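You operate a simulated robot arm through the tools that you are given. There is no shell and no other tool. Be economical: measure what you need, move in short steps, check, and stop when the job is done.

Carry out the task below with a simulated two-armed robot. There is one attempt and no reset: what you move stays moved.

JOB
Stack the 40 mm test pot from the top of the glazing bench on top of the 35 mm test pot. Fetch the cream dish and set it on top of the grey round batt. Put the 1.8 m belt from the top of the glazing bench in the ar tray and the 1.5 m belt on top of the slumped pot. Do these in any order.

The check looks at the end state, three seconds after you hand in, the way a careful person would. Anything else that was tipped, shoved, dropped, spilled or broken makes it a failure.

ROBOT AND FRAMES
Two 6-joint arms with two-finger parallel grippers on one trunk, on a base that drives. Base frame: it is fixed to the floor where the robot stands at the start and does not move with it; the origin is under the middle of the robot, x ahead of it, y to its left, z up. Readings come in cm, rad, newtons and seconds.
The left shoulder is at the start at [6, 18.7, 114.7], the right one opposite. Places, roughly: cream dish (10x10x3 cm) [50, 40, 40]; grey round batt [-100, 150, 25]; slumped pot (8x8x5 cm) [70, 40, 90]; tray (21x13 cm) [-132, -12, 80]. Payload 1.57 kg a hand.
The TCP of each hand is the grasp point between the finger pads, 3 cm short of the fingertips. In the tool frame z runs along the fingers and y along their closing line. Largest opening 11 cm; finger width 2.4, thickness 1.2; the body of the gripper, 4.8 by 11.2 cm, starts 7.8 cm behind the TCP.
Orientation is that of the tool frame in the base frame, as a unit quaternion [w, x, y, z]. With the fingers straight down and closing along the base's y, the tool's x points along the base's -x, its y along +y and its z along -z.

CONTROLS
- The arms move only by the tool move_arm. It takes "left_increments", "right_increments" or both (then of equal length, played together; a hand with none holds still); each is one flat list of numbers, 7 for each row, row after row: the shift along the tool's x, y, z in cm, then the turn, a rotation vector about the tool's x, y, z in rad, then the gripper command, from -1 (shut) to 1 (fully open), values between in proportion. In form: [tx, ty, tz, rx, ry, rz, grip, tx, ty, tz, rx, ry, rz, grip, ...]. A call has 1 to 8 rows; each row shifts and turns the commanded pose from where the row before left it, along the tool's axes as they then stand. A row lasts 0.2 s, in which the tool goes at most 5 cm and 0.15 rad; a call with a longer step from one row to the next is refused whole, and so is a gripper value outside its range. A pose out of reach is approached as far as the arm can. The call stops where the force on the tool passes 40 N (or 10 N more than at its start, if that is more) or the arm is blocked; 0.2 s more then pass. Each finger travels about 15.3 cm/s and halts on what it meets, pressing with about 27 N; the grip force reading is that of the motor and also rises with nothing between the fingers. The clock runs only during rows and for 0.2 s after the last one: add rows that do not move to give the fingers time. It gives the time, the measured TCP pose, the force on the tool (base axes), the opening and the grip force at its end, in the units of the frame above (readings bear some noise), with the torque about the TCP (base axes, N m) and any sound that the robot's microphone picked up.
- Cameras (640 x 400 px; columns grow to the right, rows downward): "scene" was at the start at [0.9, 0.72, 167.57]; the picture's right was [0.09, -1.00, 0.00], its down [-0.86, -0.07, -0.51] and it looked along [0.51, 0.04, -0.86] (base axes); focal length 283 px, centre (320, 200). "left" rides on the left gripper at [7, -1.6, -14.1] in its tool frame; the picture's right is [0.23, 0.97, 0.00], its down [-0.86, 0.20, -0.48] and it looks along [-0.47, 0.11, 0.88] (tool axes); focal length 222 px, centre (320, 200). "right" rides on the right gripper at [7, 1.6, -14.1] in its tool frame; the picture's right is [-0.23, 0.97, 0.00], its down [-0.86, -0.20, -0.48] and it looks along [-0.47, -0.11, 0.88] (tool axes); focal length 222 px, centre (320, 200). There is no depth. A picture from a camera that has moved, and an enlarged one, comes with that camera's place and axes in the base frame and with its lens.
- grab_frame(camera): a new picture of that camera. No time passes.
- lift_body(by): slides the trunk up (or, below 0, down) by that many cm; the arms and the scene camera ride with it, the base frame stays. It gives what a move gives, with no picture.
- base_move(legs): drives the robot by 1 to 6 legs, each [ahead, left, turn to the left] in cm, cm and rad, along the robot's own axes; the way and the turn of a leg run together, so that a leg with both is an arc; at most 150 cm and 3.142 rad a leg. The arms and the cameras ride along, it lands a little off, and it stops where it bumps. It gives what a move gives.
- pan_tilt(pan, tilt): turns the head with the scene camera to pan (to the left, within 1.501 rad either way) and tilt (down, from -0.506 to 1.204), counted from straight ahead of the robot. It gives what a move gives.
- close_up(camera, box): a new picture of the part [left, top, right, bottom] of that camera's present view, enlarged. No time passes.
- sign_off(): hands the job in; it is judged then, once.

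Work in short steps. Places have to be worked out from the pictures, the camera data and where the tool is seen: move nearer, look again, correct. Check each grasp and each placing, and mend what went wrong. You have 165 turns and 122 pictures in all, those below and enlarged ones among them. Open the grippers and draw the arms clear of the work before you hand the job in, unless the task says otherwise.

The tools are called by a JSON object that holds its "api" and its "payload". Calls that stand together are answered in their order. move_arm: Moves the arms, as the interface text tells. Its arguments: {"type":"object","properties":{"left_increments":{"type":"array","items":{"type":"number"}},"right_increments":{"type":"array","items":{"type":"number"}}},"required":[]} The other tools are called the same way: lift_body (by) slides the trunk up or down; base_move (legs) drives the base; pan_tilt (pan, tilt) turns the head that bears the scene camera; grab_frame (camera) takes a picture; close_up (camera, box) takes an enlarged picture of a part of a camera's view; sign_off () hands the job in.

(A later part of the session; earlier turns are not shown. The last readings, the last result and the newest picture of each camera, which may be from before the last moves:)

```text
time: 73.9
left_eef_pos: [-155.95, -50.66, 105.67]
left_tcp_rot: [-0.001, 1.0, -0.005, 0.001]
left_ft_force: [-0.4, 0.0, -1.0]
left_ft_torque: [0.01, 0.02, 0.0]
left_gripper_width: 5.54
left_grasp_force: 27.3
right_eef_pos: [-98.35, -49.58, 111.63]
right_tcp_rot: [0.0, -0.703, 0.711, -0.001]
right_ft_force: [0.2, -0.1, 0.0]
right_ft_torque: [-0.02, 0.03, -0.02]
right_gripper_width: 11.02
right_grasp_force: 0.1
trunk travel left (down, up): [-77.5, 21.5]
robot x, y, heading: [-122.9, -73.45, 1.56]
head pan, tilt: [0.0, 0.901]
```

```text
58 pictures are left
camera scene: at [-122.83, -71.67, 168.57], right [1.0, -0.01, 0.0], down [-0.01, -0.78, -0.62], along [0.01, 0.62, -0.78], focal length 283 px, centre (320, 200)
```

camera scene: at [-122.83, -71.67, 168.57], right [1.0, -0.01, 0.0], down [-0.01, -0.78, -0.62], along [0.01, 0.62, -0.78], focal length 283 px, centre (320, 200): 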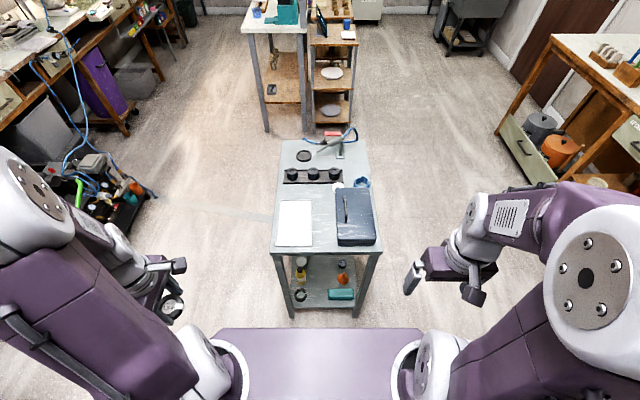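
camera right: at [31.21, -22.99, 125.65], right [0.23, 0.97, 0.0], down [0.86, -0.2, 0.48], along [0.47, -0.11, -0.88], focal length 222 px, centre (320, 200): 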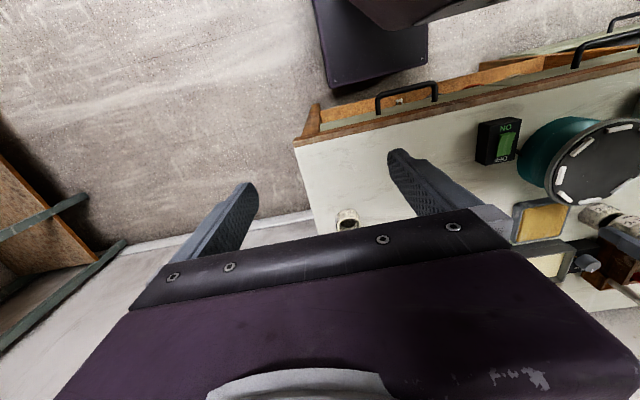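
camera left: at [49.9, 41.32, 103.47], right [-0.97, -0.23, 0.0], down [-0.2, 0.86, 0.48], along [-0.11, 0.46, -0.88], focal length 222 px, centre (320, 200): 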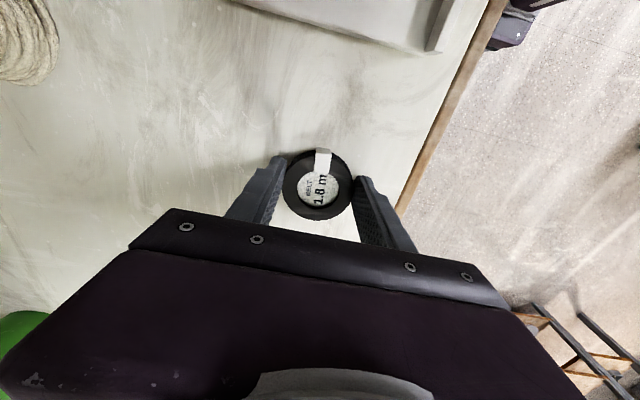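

The tray is at [-131.6, -12.6]. I zoom for any label on it.

{"api": "close_up", "payload": {"camera": "scene", "box": [255, 180, 385, 261]}}

```text
4.92 times, centred on (320, 220) of scene
camera zoom: at [-122.83, -71.67, 168.57], right [1.0, -0.01, 0.0], down [-0.01, -0.78, -0.62], along [0.01, 0.62, -0.78], focal length 1393 px, centre (320, 99)
```

zoom: 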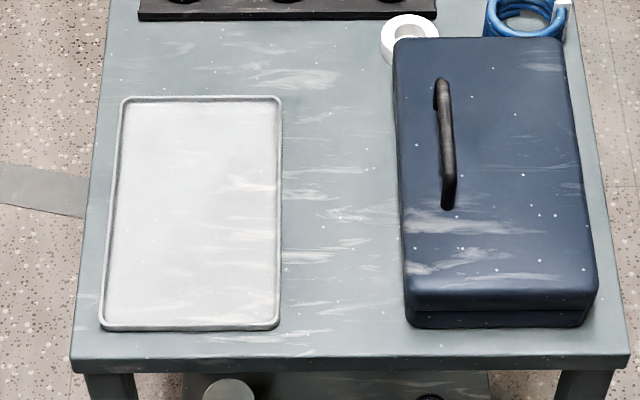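

No label, but it is the 21×13 cm tray at the stated place. I drive 13 cm ahead and move the belt over the tray centre.

{"api": "base_move", "payload": {"legs": [[13, 0, 0]]}}

{"api": "move_arm", "payload": {"left_increments": [3.4, -3.4, 0, 0, 0, 0, -1, 3.4, -3.4, 0, 0, 0, 0, -1, 3.4, -3.4, 0, 0, 0, 0, -1, 3.4, -3.4, 0, 0, 0, 0, -1, 3.4, -3.4, 0, 0, 0, 0, -1, 3.4, -3.4, 0, 0, 0, 0, -1, 3.4, -3.4, 0, 0, 0, 0, -1, 0, 0, 0, 0, 0, 0, -1]}}

{"api": "close_up", "payload": {"camera": "scene", "box": [200, 140, 440, 290]}}

```text
time: 75.1
left_eef_pos: [-155.92, -37.88, 105.72]
left_tcp_rot: [-0.002, 1.0, -0.006, 0.002]
left_ft_force: [0.2, 0.4, 0.2]
left_ft_torque: [0.02, -0.02, 0.01]
left_gripper_width: 5.52
left_grasp_force: 27.1
right_eef_pos: [-97.94, -36.79, 111.51]
right_tcp_rot: [0.001, -0.703, 0.711, 0.0]
right_ft_force: [-0.3, 0.1, 0.5]
right_ft_torque: [0.0, -0.02, 0.01]
right_gripper_width: 11.03
right_grasp_force: 0.0
trunk travel left (down, up): [-77.5, 21.5]
robot x, y, heading: [-122.65, -60.46, 1.565]
head pan, tilt: [0.0, 0.901]
```

```text
time: 76.9
left_eef_pos: [-131.84, -14.23, 105.92]
left_tcp_rot: [-0.002, 1.0, -0.005, 0.001]
left_ft_force: [-0.4, 0.2, -0.6]
left_ft_torque: [0.03, -0.01, -0.02]
left_gripper_width: 5.54
left_grasp_force: 26.6
right_eef_pos: [-98.15, -36.73, 111.6]
right_tcp_rot: [-0.001, -0.703, 0.711, 0.0]
right_ft_force: [-0.5, -0.3, 0.1]
right_ft_torque: [0.02, 0.0, 0.0]
right_gripper_width: 10.97
right_grasp_force: 0.0
trunk travel left (down, up): [-77.5, 21.5]
robot x, y, heading: [-122.87, -60.4, 1.564]
head pan, tilt: [0.0, 0.901]
```

```text
2.67 times, centred on (320, 215) of scene
camera zoom: at [-122.76, -58.82, 168.56], right [1.0, -0.01, 0.0], down [-0.01, -0.78, -0.62], along [0.01, 0.62, -0.78], focal length 755 px, centre (320, 160)
```

zoom: 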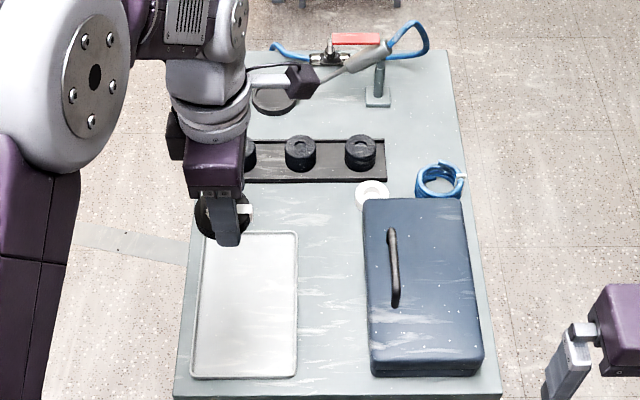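

On target. I descend to about z 88 and check.

{"api": "move_arm", "payload": {"left_increments": [0, -0.8, 4.5, 0, 0, 0, -1, 0, 0, 4.5, 0, 0, 0, -1, 0, 0, 4.5, 0, 0, 0, -1, 0, 0, 4.3, 0, 0, 0, -1, 0, 0, 0, 0, 0, 0, -1]}}

{"api": "grab_frame", "payload": {"camera": "left"}}

```text
time: 78.1
left_eef_pos: [-131.62, -13.34, 87.92]
left_tcp_rot: [-0.002, 1.0, -0.006, 0.002]
left_ft_force: [0.5, -0.9, -0.1]
left_ft_torque: [0.02, 0.02, 0.04]
left_gripper_width: 5.55
left_grasp_force: 26.9
right_eef_pos: [-98.19, -36.73, 111.63]
right_tcp_rot: [-0.001, -0.703, 0.711, 0.0]
right_ft_force: [0.1, 0.0, -0.8]
right_ft_torque: [0.02, 0.01, -0.01]
right_gripper_width: 11.0
right_grasp_force: 0.2
trunk travel left (down, up): [-77.5, 21.5]
robot x, y, heading: [-122.89, -60.41, 1.553]
head pan, tilt: [0.0, 0.901]
```

```text
55 pictures are left
camera left: at [-124.79, -11.81, 102.05], right [0.22, -0.98, 0.0], down [-0.86, -0.19, 0.48], along [-0.46, -0.1, -0.88], focal length 222 px, centre (320, 200)
```

left: 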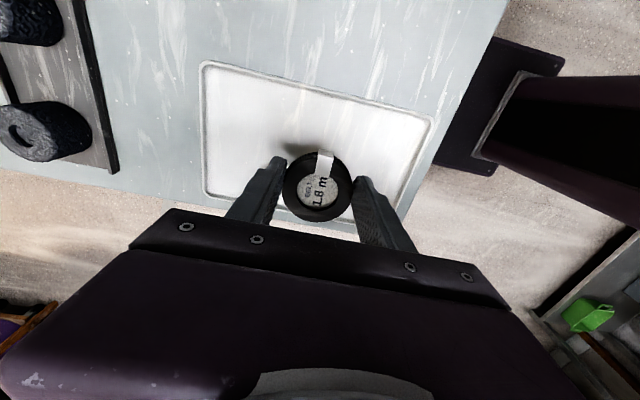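

The belt is over the tray. I lower in small steps.

{"api": "move_arm", "payload": {"left_increments": [0, 0, 2.5, 0, 0, 0, -1, 0, 0, 0.8, 0, 0, 0, -1, 0, 0, 0.3, 0, 0, 0, -1, 0, 0, 0.2, 0, 0, 0, -1, 0, 0, 0, 0, 0, 0, -1]}}

```text
time: 79.3
left_eef_pos: [-131.74, -13.23, 84.23]
left_tcp_rot: [-0.001, 1.0, -0.007, 0.003]
left_ft_force: [0.1, -0.2, -0.3]
left_ft_torque: [0.0, 0.0, 0.02]
left_gripper_width: 5.57
left_grasp_force: 26.2
right_eef_pos: [-98.1, -36.71, 111.64]
right_tcp_rot: [-0.001, -0.703, 0.711, 0.0]
right_ft_force: [0.3, 0.0, 1.1]
right_ft_torque: [0.02, -0.02, 0.0]
right_gripper_width: 11.01
right_grasp_force: 0.1
trunk travel left (down, up): [-77.5, 21.5]
robot x, y, heading: [-123.01, -60.68, 1.563]
head pan, tilt: [0.0, 0.901]
```

{"api": "move_arm", "payload": {"left_increments": [0, 0, 0.2, 0, 0, 0, -1, 0, 0, 0.2, 0, 0, 0, -1, 0, 0, 0.2, 0, 0, 0, -1, 0, 0, 0, 0, 0, 0, -1]}}

```text
time: 80.3
left_eef_pos: [-131.68, -13.28, 83.74]
left_tcp_rot: [-0.003, 1.0, -0.006, 0.002]
left_ft_force: [-2.7, -0.1, 16.2]
left_ft_torque: [-0.28, 0.31, -0.01]
left_gripper_width: 5.59
left_grasp_force: 26.5
right_eef_pos: [-98.13, -36.72, 111.7]
right_tcp_rot: [0.0, -0.704, 0.711, 0.0]
right_ft_force: [0.1, 0.0, -0.2]
right_ft_torque: [-0.03, -0.02, 0.01]
right_gripper_width: 10.98
right_grasp_force: 0.0
trunk travel left (down, up): [-77.5, 21.5]
robot x, y, heading: [-123.19, -60.57, 1.557]
head pan, tilt: [0.0, 0.901]
```

Contact. I ease off, open, and raise.

{"api": "move_arm", "payload": {"left_increments": [0, 0, -0.1, 0, 0, 0, -1, 0, 0, 0, 0, 0, 0, 0.1, 0, 0, 0, 0, 0, 0, 0.4, 0, 0, 0, 0, 0, 0, 0.4, 0, 0, -2, 0, 0, 0, 0.4, 0, 0, -4.5, 0, 0, 0, 0.4, 0, 0, -4.5, 0, 0, 0, 0.4, 0, 0, -4.5, 0, 0, 0, 0.4]}}

{"api": "grab_frame", "payload": {"camera": "left"}}

```text
time: 82.1
left_eef_pos: [-131.73, -13.63, 99.24]
left_tcp_rot: [-0.001, 1.0, -0.006, 0.001]
left_ft_force: [-0.8, 0.6, -0.9]
left_ft_torque: [0.01, 0.01, 0.0]
left_gripper_width: 7.7
left_grasp_force: 0.1
right_eef_pos: [-98.16, -36.82, 111.63]
right_tcp_rot: [-0.001, -0.704, 0.711, -0.001]
right_ft_force: [0.5, -0.4, 0.3]
right_ft_torque: [0.03, -0.01, -0.05]
right_gripper_width: 11.0
right_grasp_force: 0.1
trunk travel left (down, up): [-77.5, 21.5]
robot x, y, heading: [-122.88, -60.51, 1.565]
head pan, tilt: [0.0, 0.901]
```

```text
54 pictures are left
camera left: at [-124.82, -12.06, 113.42], right [0.22, -0.98, 0.0], down [-0.86, -0.19, 0.48], along [-0.47, -0.1, -0.88], focal length 222 px, centre (320, 200)
```

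left: 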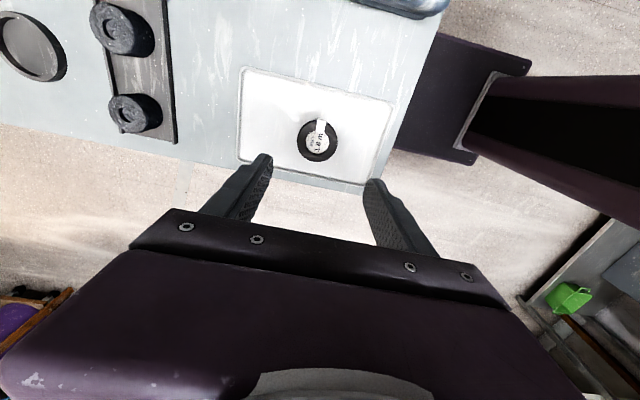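

The belt lies in the tray. I raise and retract the left arm, then back away.

{"api": "move_arm", "payload": {"left_increments": [0, 0, -4, 0, 0, 0, 0.4, 0, 0, -3, 0, 0, 0, 0.4, -2, 4.4, 0, 0, 0, 0, 0.4, -2, 4.4, 0, 0, 0, 0, 0.4, -2, 4.4, 0, 0, 0, 0, 0.4, -2, 4.4, 0, 0, 0, 0, 0.4, -2, 4.4, 0, 0, 0, 0, 0.4, -2, 1, 0, 0, 0, 0, 1]}}

{"api": "base_move", "payload": {"legs": [[-22, 0, 0], [0, 0, -1.565], [109, 0, 0]]}}

```text
time: 83.9
left_eef_pos: [-144.3, -33.3, 107.08]
left_tcp_rot: [-0.001, 1.0, -0.005, 0.003]
left_ft_force: [0.2, 0.8, -0.2]
left_ft_torque: [-0.03, 0.04, 0.02]
left_gripper_width: 11.0
left_grasp_force: 0.0
left hand out of reach, approached as far as the arm can: row 7, 8
right_eef_pos: [-98.12, -36.59, 111.63]
right_tcp_rot: [-0.001, -0.704, 0.711, -0.001]
right_ft_force: [-0.8, -0.6, -0.3]
right_ft_torque: [0.01, -0.01, 0.02]
right_gripper_width: 11.0
right_grasp_force: 0.0
trunk travel left (down, up): [-77.5, 21.5]
robot x, y, heading: [-123.02, -60.62, 1.561]
head pan, tilt: [0.0, 0.901]
```

```text
time: 94.6
left_eef_pos: [11.8, -60.17, 106.99]
left_tcp_rot: [0.001, 0.709, -0.706, 0.001]
left_ft_force: [1.2, 0.4, 0.9]
left_ft_torque: [0.0, 0.04, 0.02]
left_gripper_width: 11.02
left_grasp_force: 0.0
right_eef_pos: [9.16, -106.33, 111.41]
right_tcp_rot: [-0.001, -0.002, 1.0, 0.0]
right_ft_force: [-0.6, 0.6, 0.5]
right_ft_torque: [0.04, -0.01, -0.02]
right_gripper_width: 11.03
right_grasp_force: 0.1
trunk travel left (down, up): [-77.5, 21.5]
robot x, y, heading: [-14.72, -81.67, 0.003]
head pan, tilt: [0.0, 0.901]
```

I strafe to in front of the dish, staying clear of the bench, then lower the trunk to view the shelf.

{"api": "base_move", "payload": {"legs": [[-8, 98, 0]]}}

{"api": "lift_body", "payload": {"by": -45}}

{"api": "pan_tilt", "payload": {"pan": 0.25, "tilt": 0.75}}

{"api": "grab_frame", "payload": {"camera": "scene"}}

```text
time: 99.7
left_eef_pos: [4.03, 38.21, 106.97]
left_tcp_rot: [0.0, -0.705, 0.709, 0.0]
left_ft_force: [0.0, -0.4, 0.2]
left_ft_torque: [0.02, 0.0, -0.02]
left_gripper_width: 11.02
left_grasp_force: 0.1
right_eef_pos: [1.04, -7.78, 111.52]
right_tcp_rot: [0.0, 0.002, 1.0, 0.0]
right_ft_force: [-0.7, 0.1, -0.6]
right_ft_torque: [0.0, -0.02, 0.04]
right_gripper_width: 11.02
right_grasp_force: 0.1
trunk travel left (down, up): [-77.5, 21.5]
robot x, y, heading: [-22.81, 16.69, -0.005]
head pan, tilt: [0.0, 0.901]
```

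```text
refused: -45 is not a number from -40 to 40
```

```text
time: 100.5
left_eef_pos: [3.87, 38.3, 107.09]
left_tcp_rot: [-0.001, -0.706, 0.709, -0.002]
left_ft_force: [0.3, -0.2, -0.3]
left_ft_torque: [0.01, -0.01, 0.04]
left_gripper_width: 11.0
left_grasp_force: 0.0
right_eef_pos: [1.06, -7.79, 111.73]
right_tcp_rot: [-0.001, 0.002, 1.0, 0.0]
right_ft_force: [-0.2, -0.2, -0.3]
right_ft_torque: [0.0, 0.0, 0.01]
right_gripper_width: 11.01
right_grasp_force: 0.2
trunk travel left (down, up): [-77.5, 21.5]
robot x, y, heading: [-23.04, 16.94, -0.004]
head pan, tilt: [0.25, 0.75]
```

```text
53 pictures are left
camera scene: at [-20.71, 19.11, 169.75], right [0.24, -0.97, 0.0], down [-0.66, -0.17, -0.73], along [0.71, 0.18, -0.68], focal length 283 px, centre (320, 200)
```

scene: 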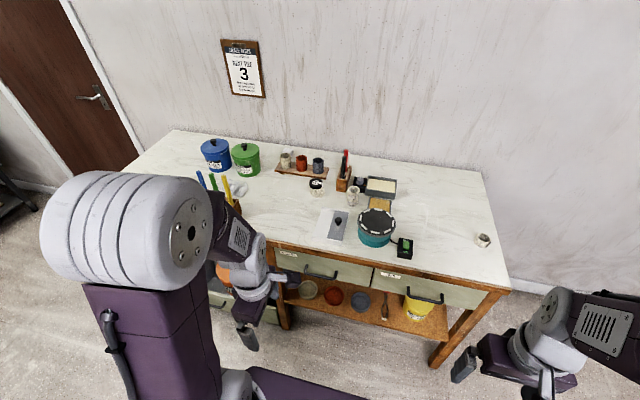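

Max trunk travel per call is 40. I lower by 40 and look at the shelf.

{"api": "lift_body", "payload": {"by": -40}}

{"api": "pan_tilt", "payload": {"pan": 0.2, "tilt": 0.7}}

{"api": "grab_frame", "payload": {"camera": "scene"}}

```text
time: 104.3
left_eef_pos: [3.97, 38.41, 67.03]
left_tcp_rot: [-0.001, -0.707, 0.708, -0.002]
left_ft_force: [-0.8, -0.6, 0.0]
left_ft_torque: [-0.02, 0.02, 0.01]
left_gripper_width: 10.99
left_grasp_force: 0.1
right_eef_pos: [1.05, -7.74, 71.6]
right_tcp_rot: [-0.002, 0.002, 1.0, 0.0]
right_ft_force: [0.5, -1.0, -0.4]
right_ft_torque: [0.02, 0.05, -0.01]
right_gripper_width: 11.01
right_grasp_force: 0.1
trunk travel left (down, up): [-37.5, 61.5]
robot x, y, heading: [-22.91, 16.67, -0.004]
head pan, tilt: [0.25, 0.75]
```

```text
time: 105.0
left_eef_pos: [3.96, 38.48, 67.03]
left_tcp_rot: [-0.001, -0.706, 0.708, -0.002]
left_ft_force: [0.5, -0.1, 0.5]
left_ft_torque: [0.03, -0.02, 0.02]
left_gripper_width: 11.0
left_grasp_force: 0.1
right_eef_pos: [1.08, -7.75, 71.55]
right_tcp_rot: [0.0, 0.002, 1.0, -0.001]
right_ft_force: [-0.2, 0.1, 0.1]
right_ft_torque: [0.05, 0.0, 0.0]
right_gripper_width: 10.97
right_grasp_force: 0.0
trunk travel left (down, up): [-37.5, 61.5]
robot x, y, heading: [-22.91, 17.0, -0.003]
head pan, tilt: [0.201, 0.7]
```

```text
52 pictures are left
camera scene: at [-20.41, 18.72, 130.18], right [0.2, -0.98, 0.0], down [-0.63, -0.13, -0.76], along [0.75, 0.15, -0.64], focal length 283 px, centre (320, 200)
```

scene: 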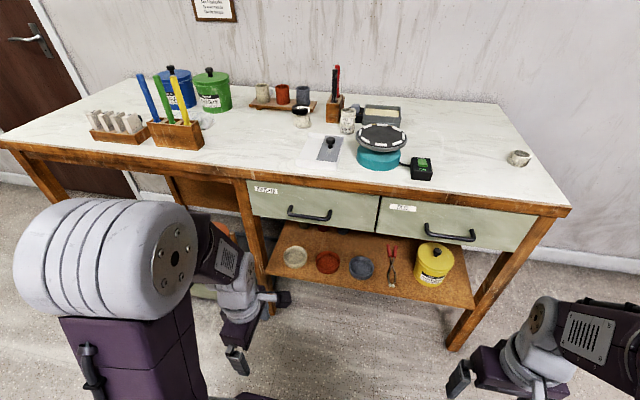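

{"api": "close_up", "payload": {"camera": "scene", "box": [240, 200, 400, 300]}}

```text
4.00 times, centred on (320, 250) of scene
camera zoom: at [-20.41, 18.72, 130.18], right [0.2, -0.98, 0.0], down [-0.63, -0.13, -0.76], along [0.75, 0.15, -0.64], focal length 1132 px, centre (320, 0)
```

zoom: 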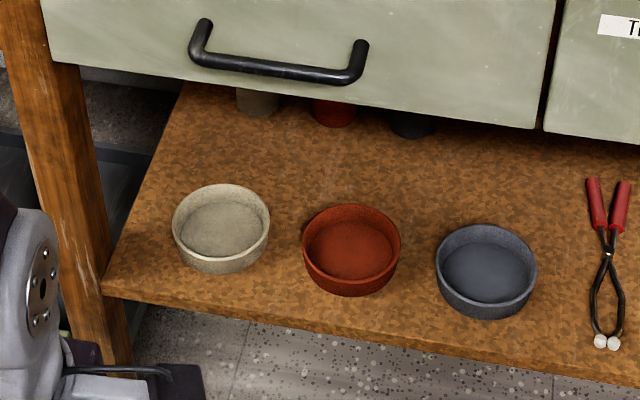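

The cream dish centre is about [49.5, 42.9], with ~3 cm gaps to neighbours. I'll grip it across its diameter with the gripper nearly horizontal, camera on top. First the yaw of −90° more.

{"api": "move_arm", "payload": {"left_increments": [0, 0, 0, 0, 0, -0.15, 1, 0, 0, 0, 0, 0, -0.15, 1, 0, 0, 0, 0, 0, -0.15, 1, 0, 0, 0, 0, 0, -0.15, 1, 0, 0, 0, 0, 0, -0.15, 1, 0, 0, 0, 0, 0, -0.15, 1, 0, 0, 0, 0, 0, -0.15, 1, 0, 0, 0, 0, 0, -0.15, 1]}}

{"api": "move_arm", "payload": {"left_increments": [0, 0, 0, 0, 0, -0.15, 1, 0, 0, 0, 0, 0, -0.15, 1, 0, 0, 0, 0, 0, -0.07, 1, 0, 0, 0, 0, 0, 0, 1]}}

```text
time: 106.8
left_eef_pos: [4.07, 38.44, 67.07]
left_tcp_rot: [0.001, 0.983, -0.185, 0.002]
left_ft_force: [-0.8, -0.7, -0.8]
left_ft_torque: [0.01, -0.01, 0.01]
left_gripper_width: 11.0
left_grasp_force: 0.1
right_eef_pos: [1.02, -7.71, 71.61]
right_tcp_rot: [0.0, 0.002, 1.0, -0.001]
right_ft_force: [0.1, -0.5, 0.8]
right_ft_torque: [-0.01, 0.0, 0.03]
right_gripper_width: 11.0
right_grasp_force: 0.1
trunk travel left (down, up): [-37.5, 61.5]
robot x, y, heading: [-23.13, 17.06, -0.005]
head pan, tilt: [0.201, 0.7]
```

```text
time: 107.8
left_eef_pos: [3.98, 38.5, 66.95]
left_tcp_rot: [0.001, 1.0, -0.002, 0.001]
left_ft_force: [-0.2, -0.1, 0.2]
left_ft_torque: [0.03, 0.02, 0.0]
left_gripper_width: 11.01
left_grasp_force: 0.1
right_eef_pos: [0.94, -7.83, 71.6]
right_tcp_rot: [-0.001, 0.002, 1.0, 0.0]
right_ft_force: [-0.1, -0.3, 0.0]
right_ft_torque: [0.01, -0.01, -0.04]
right_gripper_width: 10.99
right_grasp_force: 0.0
trunk travel left (down, up): [-37.5, 61.5]
robot x, y, heading: [-22.98, 16.6, -0.003]
head pan, tilt: [0.201, 0.7]
```

Yaw worked. Now I pitch the tool up to about 0.25 rad below horizontal, swinging about the wrist.

{"api": "move_arm", "payload": {"left_increments": [3.2, 0, 0, 0, 0.147, 0, 1, 3.2, 0, 0, 0, 0.147, 0, 1, 3.2, 0, 0, 0, 0.147, 0, 1, 3.2, 0, 0, 0, 0.147, 0, 1, 3.2, 0, 0, 0, 0.147, 0, 1, 3.2, 0, 0, 0, 0.147, 0, 1, 3.2, 0, 0, 0, 0.147, 0, 1, 3.2, 0, 0, 0, 0.147, 0, 1]}}

{"api": "grab_frame", "payload": {"camera": "scene"}}

{"api": "grab_frame", "payload": {"camera": "left"}}

```text
time: 109.5
left_eef_pos: [25.21, 38.16, 77.03]
left_tcp_rot: [0.022, 0.868, -0.001, 0.496]
left_ft_force: [1.0, 0.5, 0.3]
left_ft_torque: [-0.01, 0.01, 0.01]
left_gripper_width: 11.02
left_grasp_force: 0.0
left hand out of reach, approached as far as the arm can: row 1, 2, 3, 4, 6, 8
right_eef_pos: [0.91, -7.81, 71.66]
right_tcp_rot: [0.0, 0.002, 1.0, 0.001]
right_ft_force: [0.2, 0.8, 0.4]
right_ft_torque: [-0.02, -0.01, -0.01]
right_gripper_width: 11.0
right_grasp_force: 0.1
trunk travel left (down, up): [-37.5, 61.5]
robot x, y, heading: [-23.13, 16.79, -0.003]
head pan, tilt: [0.201, 0.7]
```

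```text
50 pictures are left
camera scene: at [-20.4, 18.74, 130.18], right [0.2, -0.98, 0.0], down [-0.63, -0.13, -0.76], along [0.75, 0.15, -0.64], focal length 283 px, centre (320, 200)
```

scene: 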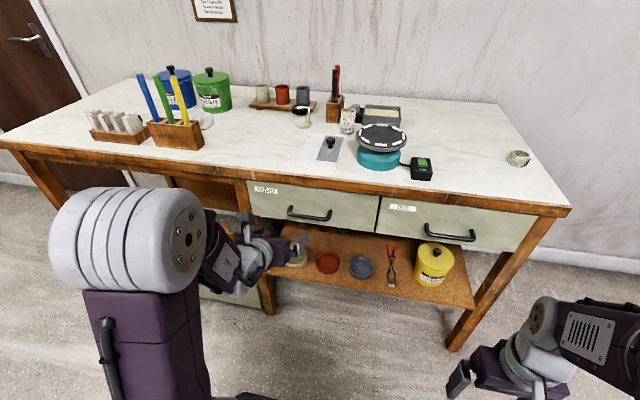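

```text
49 pictures are left
camera left: at [16.72, 40.5, 90.06], right [0.09, -0.97, 0.23], down [-0.85, -0.2, -0.49], along [0.52, -0.15, -0.84], focal length 222 px, centre (320, 200)
```

left: 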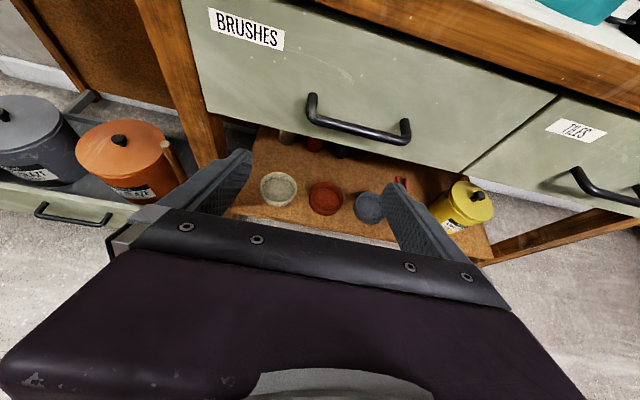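

Nearly there; the arm is cramped close in. I lower the trunk 22 cm, then extend forward and finish the pitch.

{"api": "lift_body", "payload": {"by": -22}}

{"api": "move_arm", "payload": {"left_increments": [0, 0, 0, -0.0, 0.13, 0, 1, 0, 0, 0, 0, 0.13, 0, 1, 0, 0, 0, 0, 0, 0, 1]}}

```text
time: 111.9
left_eef_pos: [25.18, 38.26, 54.97]
left_tcp_rot: [0.021, 0.869, -0.001, 0.495]
left_ft_force: [-0.7, 0.5, -0.7]
left_ft_torque: [-0.01, 0.0, 0.0]
left_gripper_width: 10.98
left_grasp_force: 0.0
right_eef_pos: [0.92, -7.73, 49.65]
right_tcp_rot: [-0.001, 0.002, 1.0, 0.001]
right_ft_force: [0.1, 0.2, -0.5]
right_ft_torque: [-0.03, 0.02, -0.01]
right_gripper_width: 11.01
right_grasp_force: 0.0
trunk travel left (down, up): [-15.5, 83.5]
robot x, y, heading: [-22.65, 16.95, 0.001]
head pan, tilt: [0.201, 0.7]
```

```text
time: 112.7
left_eef_pos: [27.96, 39.74, 55.28]
left_tcp_rot: [0.025, 0.798, -0.001, 0.603]
left_ft_force: [-0.6, -0.7, -0.6]
left_ft_torque: [-0.01, 0.03, -0.03]
left_gripper_width: 11.0
left_grasp_force: 0.0
left hand out of reach, approached as far as the arm can: row 1, 2
right_eef_pos: [0.98, -7.7, 49.65]
right_tcp_rot: [0.0, 0.002, 1.0, 0.0]
right_ft_force: [-0.3, 0.2, 0.1]
right_ft_torque: [-0.03, -0.02, 0.0]
right_gripper_width: 10.98
right_grasp_force: 0.1
trunk travel left (down, up): [-15.5, 83.5]
robot x, y, heading: [-23.49, 16.93, -0.002]
head pan, tilt: [0.201, 0.7]
```

Pitch is now 16° below horizontal. I level out the small roll and yaw and move toward the pre-grasp pose [34, 43, 46].

{"api": "move_arm", "payload": {"left_increments": [0, 0, 0, 0.04, 0, 0.03, 1, -2.35, -1.07, 2.75, 0, 0, 0, 1, -2.35, -1.07, 2.75, 0, 0, 0, 1, -2.35, -1.07, 2.75, 0, 0, 0, 1, 0, 0, 0, 0, 0, 0, 1]}}

{"api": "grab_frame", "payload": {"camera": "left"}}

{"api": "grab_frame", "payload": {"camera": "scene"}}

```text
time: 113.9
left_eef_pos: [33.84, 44.65, 46.42]
left_tcp_rot: [-0.004, 0.797, 0.002, 0.603]
left_ft_force: [0.3, 0.8, 0.1]
left_ft_torque: [-0.02, -0.01, -0.02]
left_gripper_width: 10.99
left_grasp_force: 0.1
left hand out of reach, approached as far as the arm can: row 1
right_eef_pos: [1.05, -7.77, 49.63]
right_tcp_rot: [-0.001, 0.002, 1.0, 0.0]
right_ft_force: [-0.2, 0.3, -0.6]
right_ft_torque: [0.0, 0.01, 0.03]
right_gripper_width: 11.02
right_grasp_force: 0.0
trunk travel left (down, up): [-15.5, 83.5]
robot x, y, heading: [-23.01, 16.88, -0.003]
head pan, tilt: [0.201, 0.7]
```

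```text
48 pictures are left
camera left: at [22.04, 46.27, 56.85], right [0.07, -0.97, 0.22], down [-0.69, -0.2, -0.69], along [0.72, -0.1, -0.69], focal length 222 px, centre (320, 200)
```

left: 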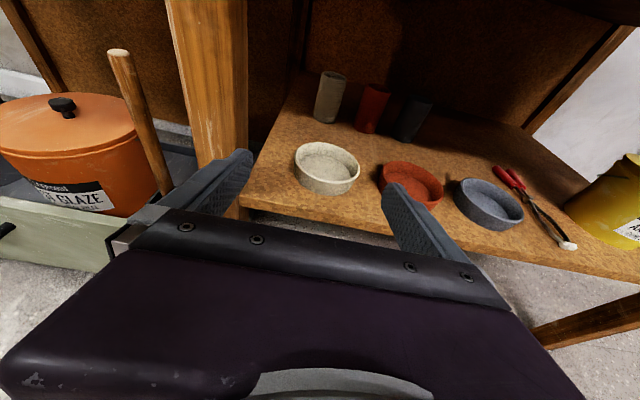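

```text
47 pictures are left
camera scene: at [-20.39, 18.73, 108.18], right [0.2, -0.98, 0.0], down [-0.63, -0.13, -0.76], along [0.75, 0.15, -0.64], focal length 283 px, centre (320, 200)
```

scene: 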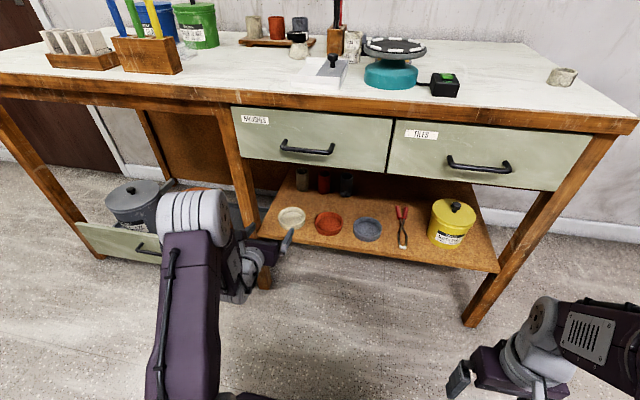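

The dish rim is near [50.4, 43.2, 38]. I move to [40, 43.2, 42] for a closer look.

{"api": "move_arm", "payload": {"left_increments": [-1.27, 0.7, 3.58, 0, 0, 0, 1, -1.27, 0.7, 3.58, 0, 0, 0, 1, 0, 0, 0, 0, 0, 0, 1]}}

{"api": "grab_frame", "payload": {"camera": "left"}}

{"api": "close_up", "payload": {"camera": "scene", "box": [240, 180, 400, 280]}}

```text
time: 114.7
left_eef_pos: [39.94, 44.53, 41.87]
left_tcp_rot: [0.0, 0.797, -0.001, 0.604]
left_ft_force: [0.2, -0.3, 1.0]
left_ft_torque: [0.0, 0.01, 0.01]
left_gripper_width: 10.98
left_grasp_force: 0.2
left hand out of reach, approached as far as the arm can: row 2
right_eef_pos: [1.03, -7.75, 49.53]
right_tcp_rot: [0.0, 0.002, 1.0, 0.0]
right_ft_force: [0.3, 0.3, -0.1]
right_ft_torque: [0.01, -0.03, -0.01]
right_gripper_width: 10.98
right_grasp_force: 0.1
trunk travel left (down, up): [-15.5, 83.5]
robot x, y, heading: [-23.13, 16.72, -0.005]
head pan, tilt: [0.201, 0.7]
```

```text
46 pictures are left
camera left: at [28.18, 46.18, 52.54], right [0.06, -0.97, 0.22], down [-0.69, -0.2, -0.69], along [0.72, -0.11, -0.69], focal length 222 px, centre (320, 200)
```

left: 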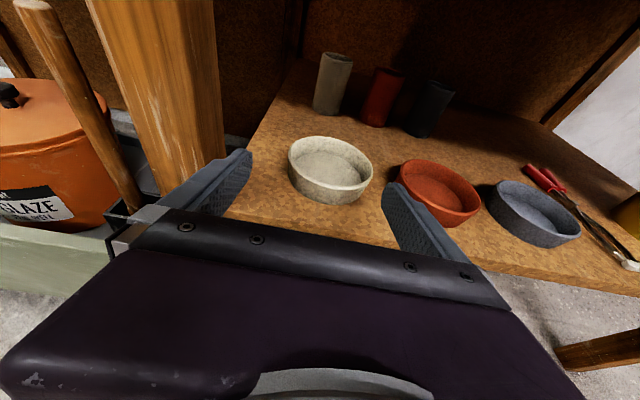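

```text
4.00 times, centred on (320, 230) of scene
camera zoom: at [-20.4, 18.73, 108.18], right [0.2, -0.98, 0.0], down [-0.63, -0.13, -0.76], along [0.75, 0.15, -0.64], focal length 1132 px, centre (320, 80)
```

zoom: 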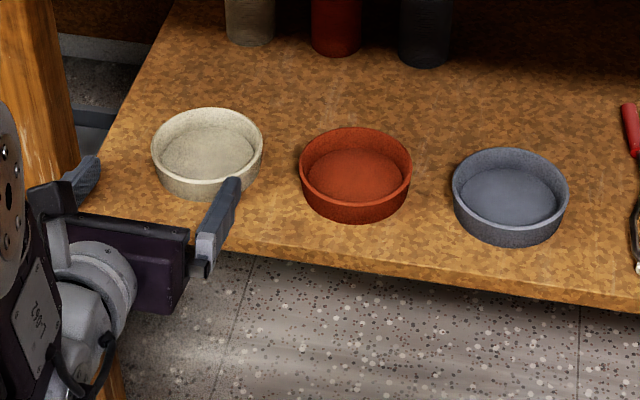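

Dish centre ≈ [50.2, 43.1], rim z ≈ 38; the hand is stuck at y 44.5, so I shift the base right by 1.4 cm, then touch down gently on the shelf front to measure its height.

{"api": "base_move", "payload": {"legs": [[0, -1.4, 0]]}}

{"api": "move_arm", "payload": {"left_increments": [-1.92, 0, 0.55, 0, 0, 0, 1, -0.96, 0, 0.27, 0, 0, 0, 1, -0.29, 0, 0.08, 0, 0, 0, 1, -0.29, 0, 0.08, 0, 0, 0, 1, 0, 0, 0, 0, 0, 0, 1]}}

```text
time: 115.4
left_eef_pos: [39.85, 43.18, 42.09]
left_tcp_rot: [0.0, 0.798, -0.002, 0.603]
left_ft_force: [0.4, -1.5, -0.1]
left_ft_torque: [-0.01, 0.0, 0.02]
left_gripper_width: 11.0
left_grasp_force: 0.1
right_eef_pos: [0.9, -9.07, 49.57]
right_tcp_rot: [-0.001, 0.002, 1.0, 0.0]
right_ft_force: [-0.1, 0.0, -0.1]
right_ft_torque: [-0.04, 0.04, -0.02]
right_gripper_width: 11.04
right_grasp_force: 0.0
trunk travel left (down, up): [-15.5, 83.5]
robot x, y, heading: [-23.31, 15.23, -0.004]
head pan, tilt: [0.201, 0.7]
```

```text
time: 116.6
left_eef_pos: [39.92, 43.15, 38.51]
left_tcp_rot: [0.002, 0.798, -0.002, 0.603]
left_ft_force: [0.4, -0.2, -0.1]
left_ft_torque: [0.03, -0.02, -0.03]
left_gripper_width: 11.0
left_grasp_force: 0.0
right_eef_pos: [0.92, -9.24, 49.63]
right_tcp_rot: [0.0, 0.001, 1.0, 0.001]
right_ft_force: [0.9, -0.1, -0.9]
right_ft_torque: [-0.04, -0.01, 0.01]
right_gripper_width: 10.98
right_grasp_force: 0.1
trunk travel left (down, up): [-15.5, 83.5]
robot x, y, heading: [-23.01, 15.63, -0.004]
head pan, tilt: [0.201, 0.7]
```

Aligned at y 43.15. I look before lowering further.

{"api": "close_up", "payload": {"camera": "left", "box": [160, 100, 480, 300]}}

{"api": "close_up", "payload": {"camera": "scene", "box": [250, 190, 346, 250]}}

```text
2.00 times, centred on (320, 200) of left
camera zoom: at [28.17, 44.83, 48.96], right [0.06, -0.97, 0.22], down [-0.69, -0.2, -0.69], along [0.72, -0.11, -0.69], focal length 444 px, centre (320, 200)
```

zoom: 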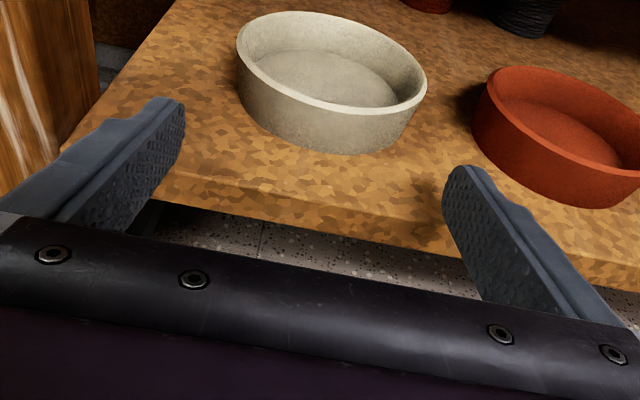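

```text
6.67 times, centred on (298, 220) of scene
camera zoom: at [-20.41, 17.31, 108.18], right [0.2, -0.98, 0.0], down [-0.63, -0.13, -0.76], along [0.75, 0.15, -0.64], focal length 1887 px, centre (467, 67)
```

zoom: 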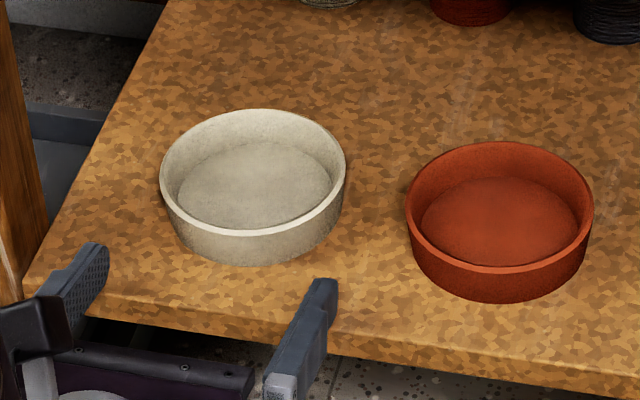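

The dish is at [50.2, 43.2], rim z 38. I lower to z≈37.7 and advance with the base by 5 cm.

{"api": "move_arm", "payload": {"left_increments": [-0.38, 0, 0.11, 0, 0, 0, 1, -0.38, 0, 0.11, 0, 0, 0, 1, 0, 0, 0, 0, 0, 0, 1]}}

{"api": "base_move", "payload": {"legs": [[5, 0, 0]]}}

{"api": "close_up", "payload": {"camera": "left", "box": [160, 100, 480, 300]}}

{"api": "close_up", "payload": {"camera": "scene", "box": [230, 190, 326, 250]}}

```text
time: 117.4
left_eef_pos: [39.83, 43.16, 37.96]
left_tcp_rot: [0.001, 0.796, -0.002, 0.605]
left_ft_force: [-5.9, -0.7, 11.8]
left_ft_torque: [-0.72, -0.18, -0.49]
left_gripper_width: 11.01
left_grasp_force: 0.1
right_eef_pos: [0.92, -9.21, 49.57]
right_tcp_rot: [0.0, 0.002, 1.0, 0.001]
right_ft_force: [0.6, -0.4, 0.4]
right_ft_torque: [0.01, 0.0, 0.02]
right_gripper_width: 11.02
right_grasp_force: 0.2
trunk travel left (down, up): [-15.5, 83.5]
robot x, y, heading: [-22.97, 15.75, -0.004]
head pan, tilt: [0.201, 0.7]
```

```text
time: 118.5
left_eef_pos: [44.97, 43.26, 37.96]
left_tcp_rot: [0.001, 0.794, -0.001, 0.608]
left_ft_force: [-2.2, -0.9, 1.8]
left_ft_torque: [0.1, -0.04, 0.01]
left_gripper_width: 10.96
left_grasp_force: 0.0
right_eef_pos: [6.12, -9.13, 49.59]
right_tcp_rot: [-0.001, 0.001, 1.0, -0.001]
right_ft_force: [0.5, -0.3, 0.2]
right_ft_torque: [0.02, 0.02, 0.01]
right_gripper_width: 11.01
right_grasp_force: 0.0
trunk travel left (down, up): [-15.5, 83.5]
robot x, y, heading: [-17.97, 15.66, 0.0]
head pan, tilt: [0.201, 0.7]
stopped in leg 1: the force on the tool passed its limit (the readings are from after the stop); the commanded pose is now the measured one
```

```text
2.00 times, centred on (320, 200) of left
camera zoom: at [33.21, 44.92, 48.33], right [0.06, -0.97, 0.22], down [-0.69, -0.2, -0.7], along [0.72, -0.11, -0.68], focal length 444 px, centre (320, 200)
```

zoom: 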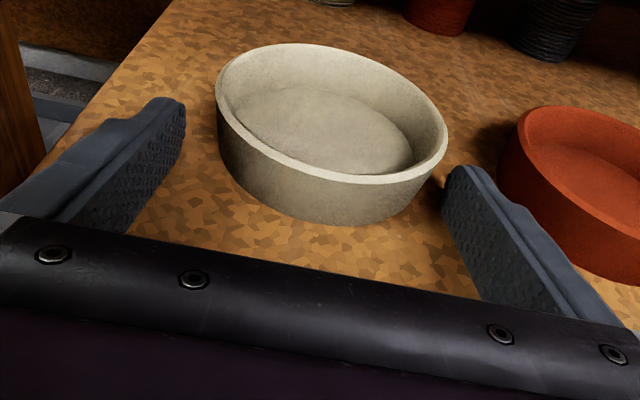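

```text
6.67 times, centred on (278, 220) of scene
camera zoom: at [-15.34, 17.29, 108.16], right [0.2, -0.98, 0.0], down [-0.63, -0.13, -0.77], along [0.75, 0.15, -0.64], focal length 1887 px, centre (600, 67)
```

zoom: 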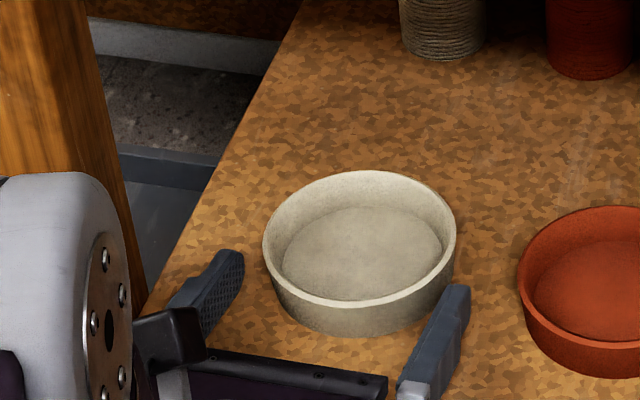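

The touch shows the shelf at z ≈ 36, so the rim is at 39. I raise 0.3 cm, shift 0.2 cm in −y, then advance by arm.

{"api": "move_arm", "payload": {"left_increments": [0.35, 0.2, -0.1, 0, 0, 0, 1, 0.55, 0, 1.93, 0, 0, 0, 1, 0, 0, 0, 0, 0, 0, 1]}}

{"api": "close_up", "payload": {"camera": "left", "box": [160, 100, 480, 300]}}

```text
time: 119.3
left_eef_pos: [46.93, 43.1, 38.28]
left_tcp_rot: [0.003, 0.796, -0.003, 0.606]
left_ft_force: [0.7, -0.1, 0.2]
left_ft_torque: [0.03, 0.01, 0.0]
left_gripper_width: 10.97
left_grasp_force: 0.1
right_eef_pos: [6.14, -9.21, 49.43]
right_tcp_rot: [-0.001, 0.001, 1.0, 0.0]
right_ft_force: [-0.3, -0.2, -0.1]
right_ft_torque: [-0.01, 0.0, -0.03]
right_gripper_width: 11.0
right_grasp_force: 0.1
trunk travel left (down, up): [-15.5, 83.5]
robot x, y, heading: [-17.8, 15.83, -0.002]
head pan, tilt: [0.201, 0.7]
```

```text
2.00 times, centred on (320, 200) of left
camera zoom: at [35.26, 44.84, 48.71], right [0.05, -0.97, 0.22], down [-0.69, -0.19, -0.7], along [0.72, -0.12, -0.68], focal length 444 px, centre (320, 200)
```

zoom: 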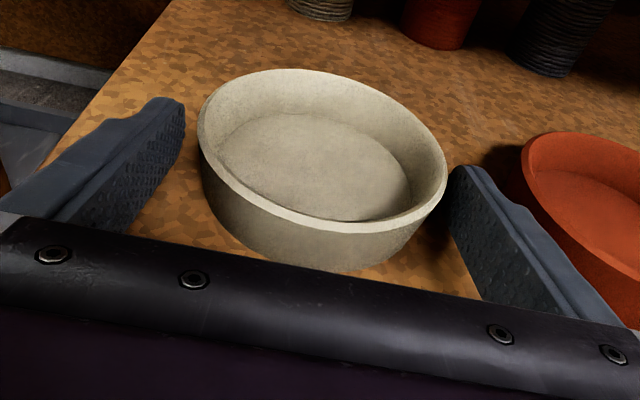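

The dish is nearly between the fingers but the right gap is smaller; I shift 0.2 cm right and advance the last 2.6 cm in two steps.

{"api": "move_arm", "payload": {"left_increments": [0, 0.22, 0, 0, 0, 0, 1, 0.35, 0, 1.25, 0, 0, 0, 1, 0, 0, 0, 0, 0, 0, 1]}}

{"api": "close_up", "payload": {"camera": "left", "box": [160, 100, 480, 300]}}

```text
time: 120.1
left_eef_pos: [48.31, 42.94, 38.29]
left_tcp_rot: [0.005, 0.796, -0.004, 0.605]
left_ft_force: [-0.7, -1.0, -0.5]
left_ft_torque: [-0.01, 0.03, 0.0]
left_gripper_width: 11.01
left_grasp_force: 0.0
right_eef_pos: [6.08, -9.12, 49.61]
right_tcp_rot: [0.0, 0.0, 1.0, 0.001]
right_ft_force: [0.5, 0.6, -0.2]
right_ft_torque: [-0.01, -0.01, -0.04]
right_gripper_width: 11.03
right_grasp_force: 0.0
trunk travel left (down, up): [-15.5, 83.5]
robot x, y, heading: [-17.82, 15.67, -0.001]
head pan, tilt: [0.201, 0.7]
```

```text
2.00 times, centred on (320, 200) of left
camera zoom: at [36.57, 44.74, 48.71], right [0.05, -0.97, 0.22], down [-0.69, -0.19, -0.7], along [0.72, -0.12, -0.68], focal length 444 px, centre (320, 200)
```

zoom: 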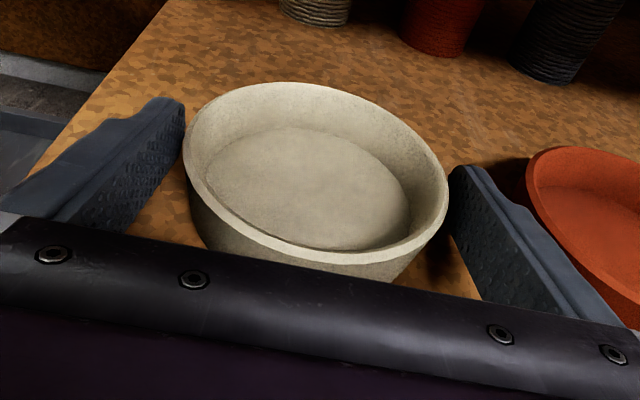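

Centred now. I advance 1.2 cm more and close.

{"api": "move_arm", "payload": {"left_increments": [0.33, 0, 1.15, 0, 0, 0, 1, 0, 0, 0, 0, 0, 0, 0.85, 0, 0, 0, 0, 0, 0, 0.7, 0, 0, 0, 0, 0, 0, 0.5, 0, 0, 0, 0, 0, 0, 0, 0, 0, 0, 0, 0, 0, -1]}}

{"api": "close_up", "payload": {"camera": "left", "box": [160, 100, 480, 300]}}

```text
time: 121.5
left_eef_pos: [49.48, 42.94, 38.4]
left_tcp_rot: [0.004, 0.796, -0.003, 0.606]
left_ft_force: [0.6, 1.0, 1.0]
left_ft_torque: [-0.06, 0.01, 0.07]
left_gripper_width: 9.92
left_grasp_force: 27.7
right_eef_pos: [6.17, -9.13, 49.52]
right_tcp_rot: [-0.001, 0.001, 1.0, -0.001]
right_ft_force: [1.3, 0.2, -0.2]
right_ft_torque: [0.01, -0.01, 0.04]
right_gripper_width: 11.0
right_grasp_force: 0.2
trunk travel left (down, up): [-15.5, 83.5]
robot x, y, heading: [-17.86, 15.09, -0.0]
head pan, tilt: [0.201, 0.7]
```

```text
2.00 times, centred on (320, 200) of left
camera zoom: at [37.73, 44.76, 48.74], right [0.05, -0.97, 0.22], down [-0.69, -0.19, -0.7], along [0.72, -0.12, -0.68], focal length 444 px, centre (320, 200)
```

zoom: 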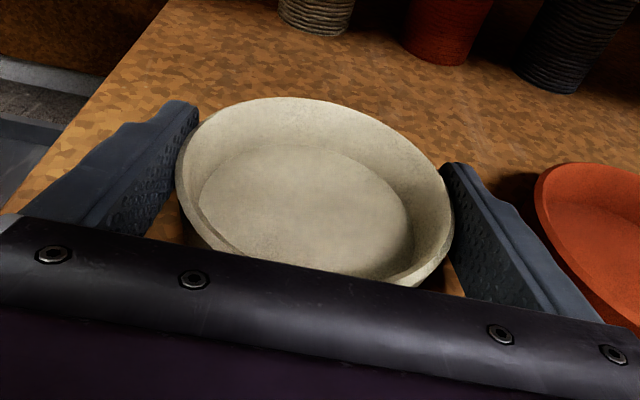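

Gripped at 9.92 cm. I lift with the trunk by 4 cm and check.

{"api": "lift_body", "payload": {"by": 4}}

{"api": "close_up", "payload": {"camera": "scene", "box": [210, 170, 370, 270]}}

```text
time: 122.3
left_eef_pos: [49.52, 43.03, 42.34]
left_tcp_rot: [0.004, 0.796, -0.004, 0.605]
left_ft_force: [0.3, -0.2, -1.2]
left_ft_torque: [0.03, 0.03, 0.0]
left_gripper_width: 9.93
left_grasp_force: 27.2
right_eef_pos: [6.09, -9.1, 53.52]
right_tcp_rot: [-0.002, 0.002, 1.0, 0.0]
right_ft_force: [0.9, 0.3, 0.4]
right_ft_torque: [-0.01, -0.02, 0.0]
right_gripper_width: 10.98
right_grasp_force: 0.1
trunk travel left (down, up): [-19.5, 79.5]
robot x, y, heading: [-17.53, 15.68, -0.005]
head pan, tilt: [0.201, 0.7]
```

```text
4.00 times, centred on (290, 220) of scene
camera zoom: at [-15.25, 17.32, 112.18], right [0.2, -0.98, 0.0], down [-0.63, -0.13, -0.76], along [0.75, 0.15, -0.64], focal length 1132 px, centre (440, 120)
```

zoom: 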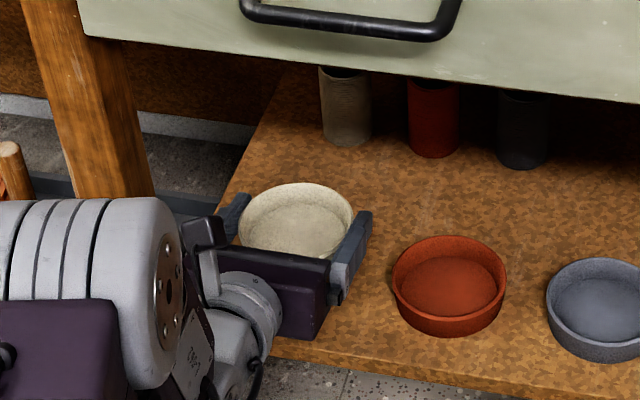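

Dish lifted. I back off 30 cm, raise the trunk for a view, and turn the head toward the rack.

{"api": "base_move", "payload": {"legs": [[-32, 0, 0]]}}

{"api": "base_move", "payload": {"legs": [[0, 0, 1.3]]}}

{"api": "pan_tilt", "payload": {"pan": 0.7, "tilt": 0.5}}

{"api": "grab_frame", "payload": {"camera": "scene"}}

```text
time: 124.5
left_eef_pos: [17.22, 43.15, 42.35]
left_tcp_rot: [0.005, 0.796, -0.004, 0.605]
left_ft_force: [0.0, 0.0, -0.9]
left_ft_torque: [0.02, -0.01, 0.02]
left_gripper_width: 9.9
left_grasp_force: 26.9
right_eef_pos: [-26.07, -9.12, 53.62]
right_tcp_rot: [-0.001, 0.0, 1.0, 0.0]
right_ft_force: [0.2, 0.1, 0.3]
right_ft_torque: [0.02, 0.0, 0.01]
right_gripper_width: 11.0
right_grasp_force: 0.1
trunk travel left (down, up): [-19.5, 79.5]
robot x, y, heading: [-50.62, 15.46, 0.002]
head pan, tilt: [0.201, 0.7]
```

```text
time: 128.1
left_eef_pos: [-58.74, 87.64, 42.28]
left_tcp_rot: [-0.363, 0.635, 0.48, 0.484]
left_ft_force: [-0.1, -0.8, -1.1]
left_ft_torque: [0.05, 0.01, 0.02]
left_gripper_width: 9.9
left_grasp_force: 27.2
right_eef_pos: [-19.91, 32.24, 53.52]
right_tcp_rot: [0.0, -0.606, 0.796, -0.001]
right_ft_force: [-1.3, -0.5, -0.7]
right_ft_torque: [0.01, 0.0, 0.0]
right_gripper_width: 10.99
right_grasp_force: 0.0
trunk travel left (down, up): [-19.5, 79.5]
robot x, y, heading: [-49.64, 15.39, 1.302]
head pan, tilt: [0.201, 0.7]
```

```text
time: 129.0
left_eef_pos: [-58.72, 87.72, 42.28]
left_tcp_rot: [-0.363, 0.635, 0.48, 0.484]
left_ft_force: [-0.4, -0.7, -1.7]
left_ft_torque: [-0.04, -0.04, 0.01]
left_gripper_width: 9.93
left_grasp_force: 27.4
right_eef_pos: [-19.95, 32.22, 53.67]
right_tcp_rot: [-0.001, -0.607, 0.795, -0.001]
right_ft_force: [0.1, -0.5, -0.3]
right_ft_torque: [-0.02, -0.01, -0.01]
right_gripper_width: 11.0
right_grasp_force: 0.1
trunk travel left (down, up): [-19.5, 79.5]
robot x, y, heading: [-49.89, 15.19, 1.302]
head pan, tilt: [0.7, 0.499]
```

```text
36 pictures are left
camera scene: at [-55.17, 18.18, 113.95], right [0.91, 0.42, 0.0], down [0.2, -0.44, -0.88], along [-0.37, 0.8, -0.48], focal length 283 px, centre (320, 200)
```

scene: 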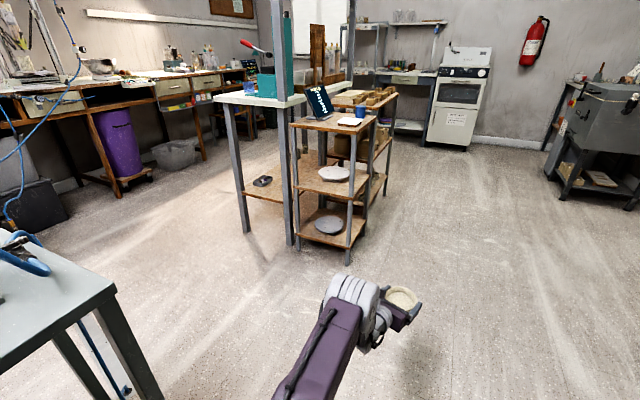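

I zoom on the rack.

{"api": "close_up", "payload": {"camera": "scene", "box": [240, 90, 432, 270]}}

```text
2.22 times, centred on (336, 180) of scene
camera zoom: at [-55.17, 18.18, 113.95], right [0.91, 0.42, 0.0], down [0.2, -0.44, -0.88], along [-0.37, 0.8, -0.48], focal length 629 px, centre (284, 244)
```

zoom: 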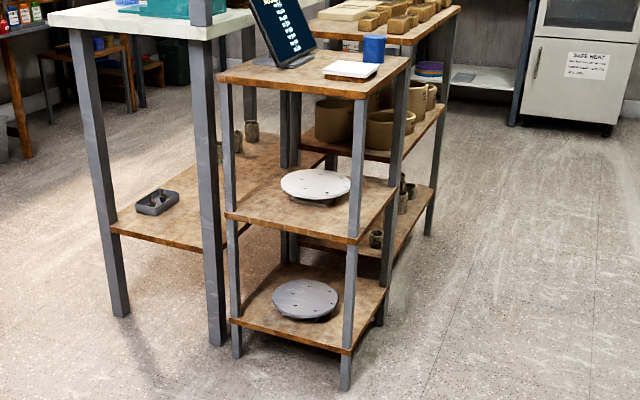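

The rack spans about x −127…−95, y 142…174, with the lower shelf at z≈14 and the grey batt near [-110, 153]. I'll approach with heading ≈1.77; I turn first.

{"api": "base_move", "payload": {"legs": [[0, 0, 0.469]]}}

```text
time: 130.8
left_eef_pos: [-90.61, 75.89, 42.3]
left_tcp_rot: [-0.466, 0.505, 0.616, 0.385]
left_ft_force: [0.3, -0.2, -2.2]
left_ft_torque: [-0.01, -0.01, 0.0]
left_gripper_width: 9.91
left_grasp_force: 27.3
right_eef_pos: [-30.79, 44.17, 53.6]
right_tcp_rot: [0.001, 0.775, -0.632, 0.0]
right_ft_force: [0.8, 0.3, 0.4]
right_ft_torque: [0.02, 0.0, 0.0]
right_gripper_width: 10.99
right_grasp_force: 0.1
trunk travel left (down, up): [-19.5, 79.5]
robot x, y, heading: [-50.07, 15.48, 1.775]
head pan, tilt: [0.7, 0.499]
```

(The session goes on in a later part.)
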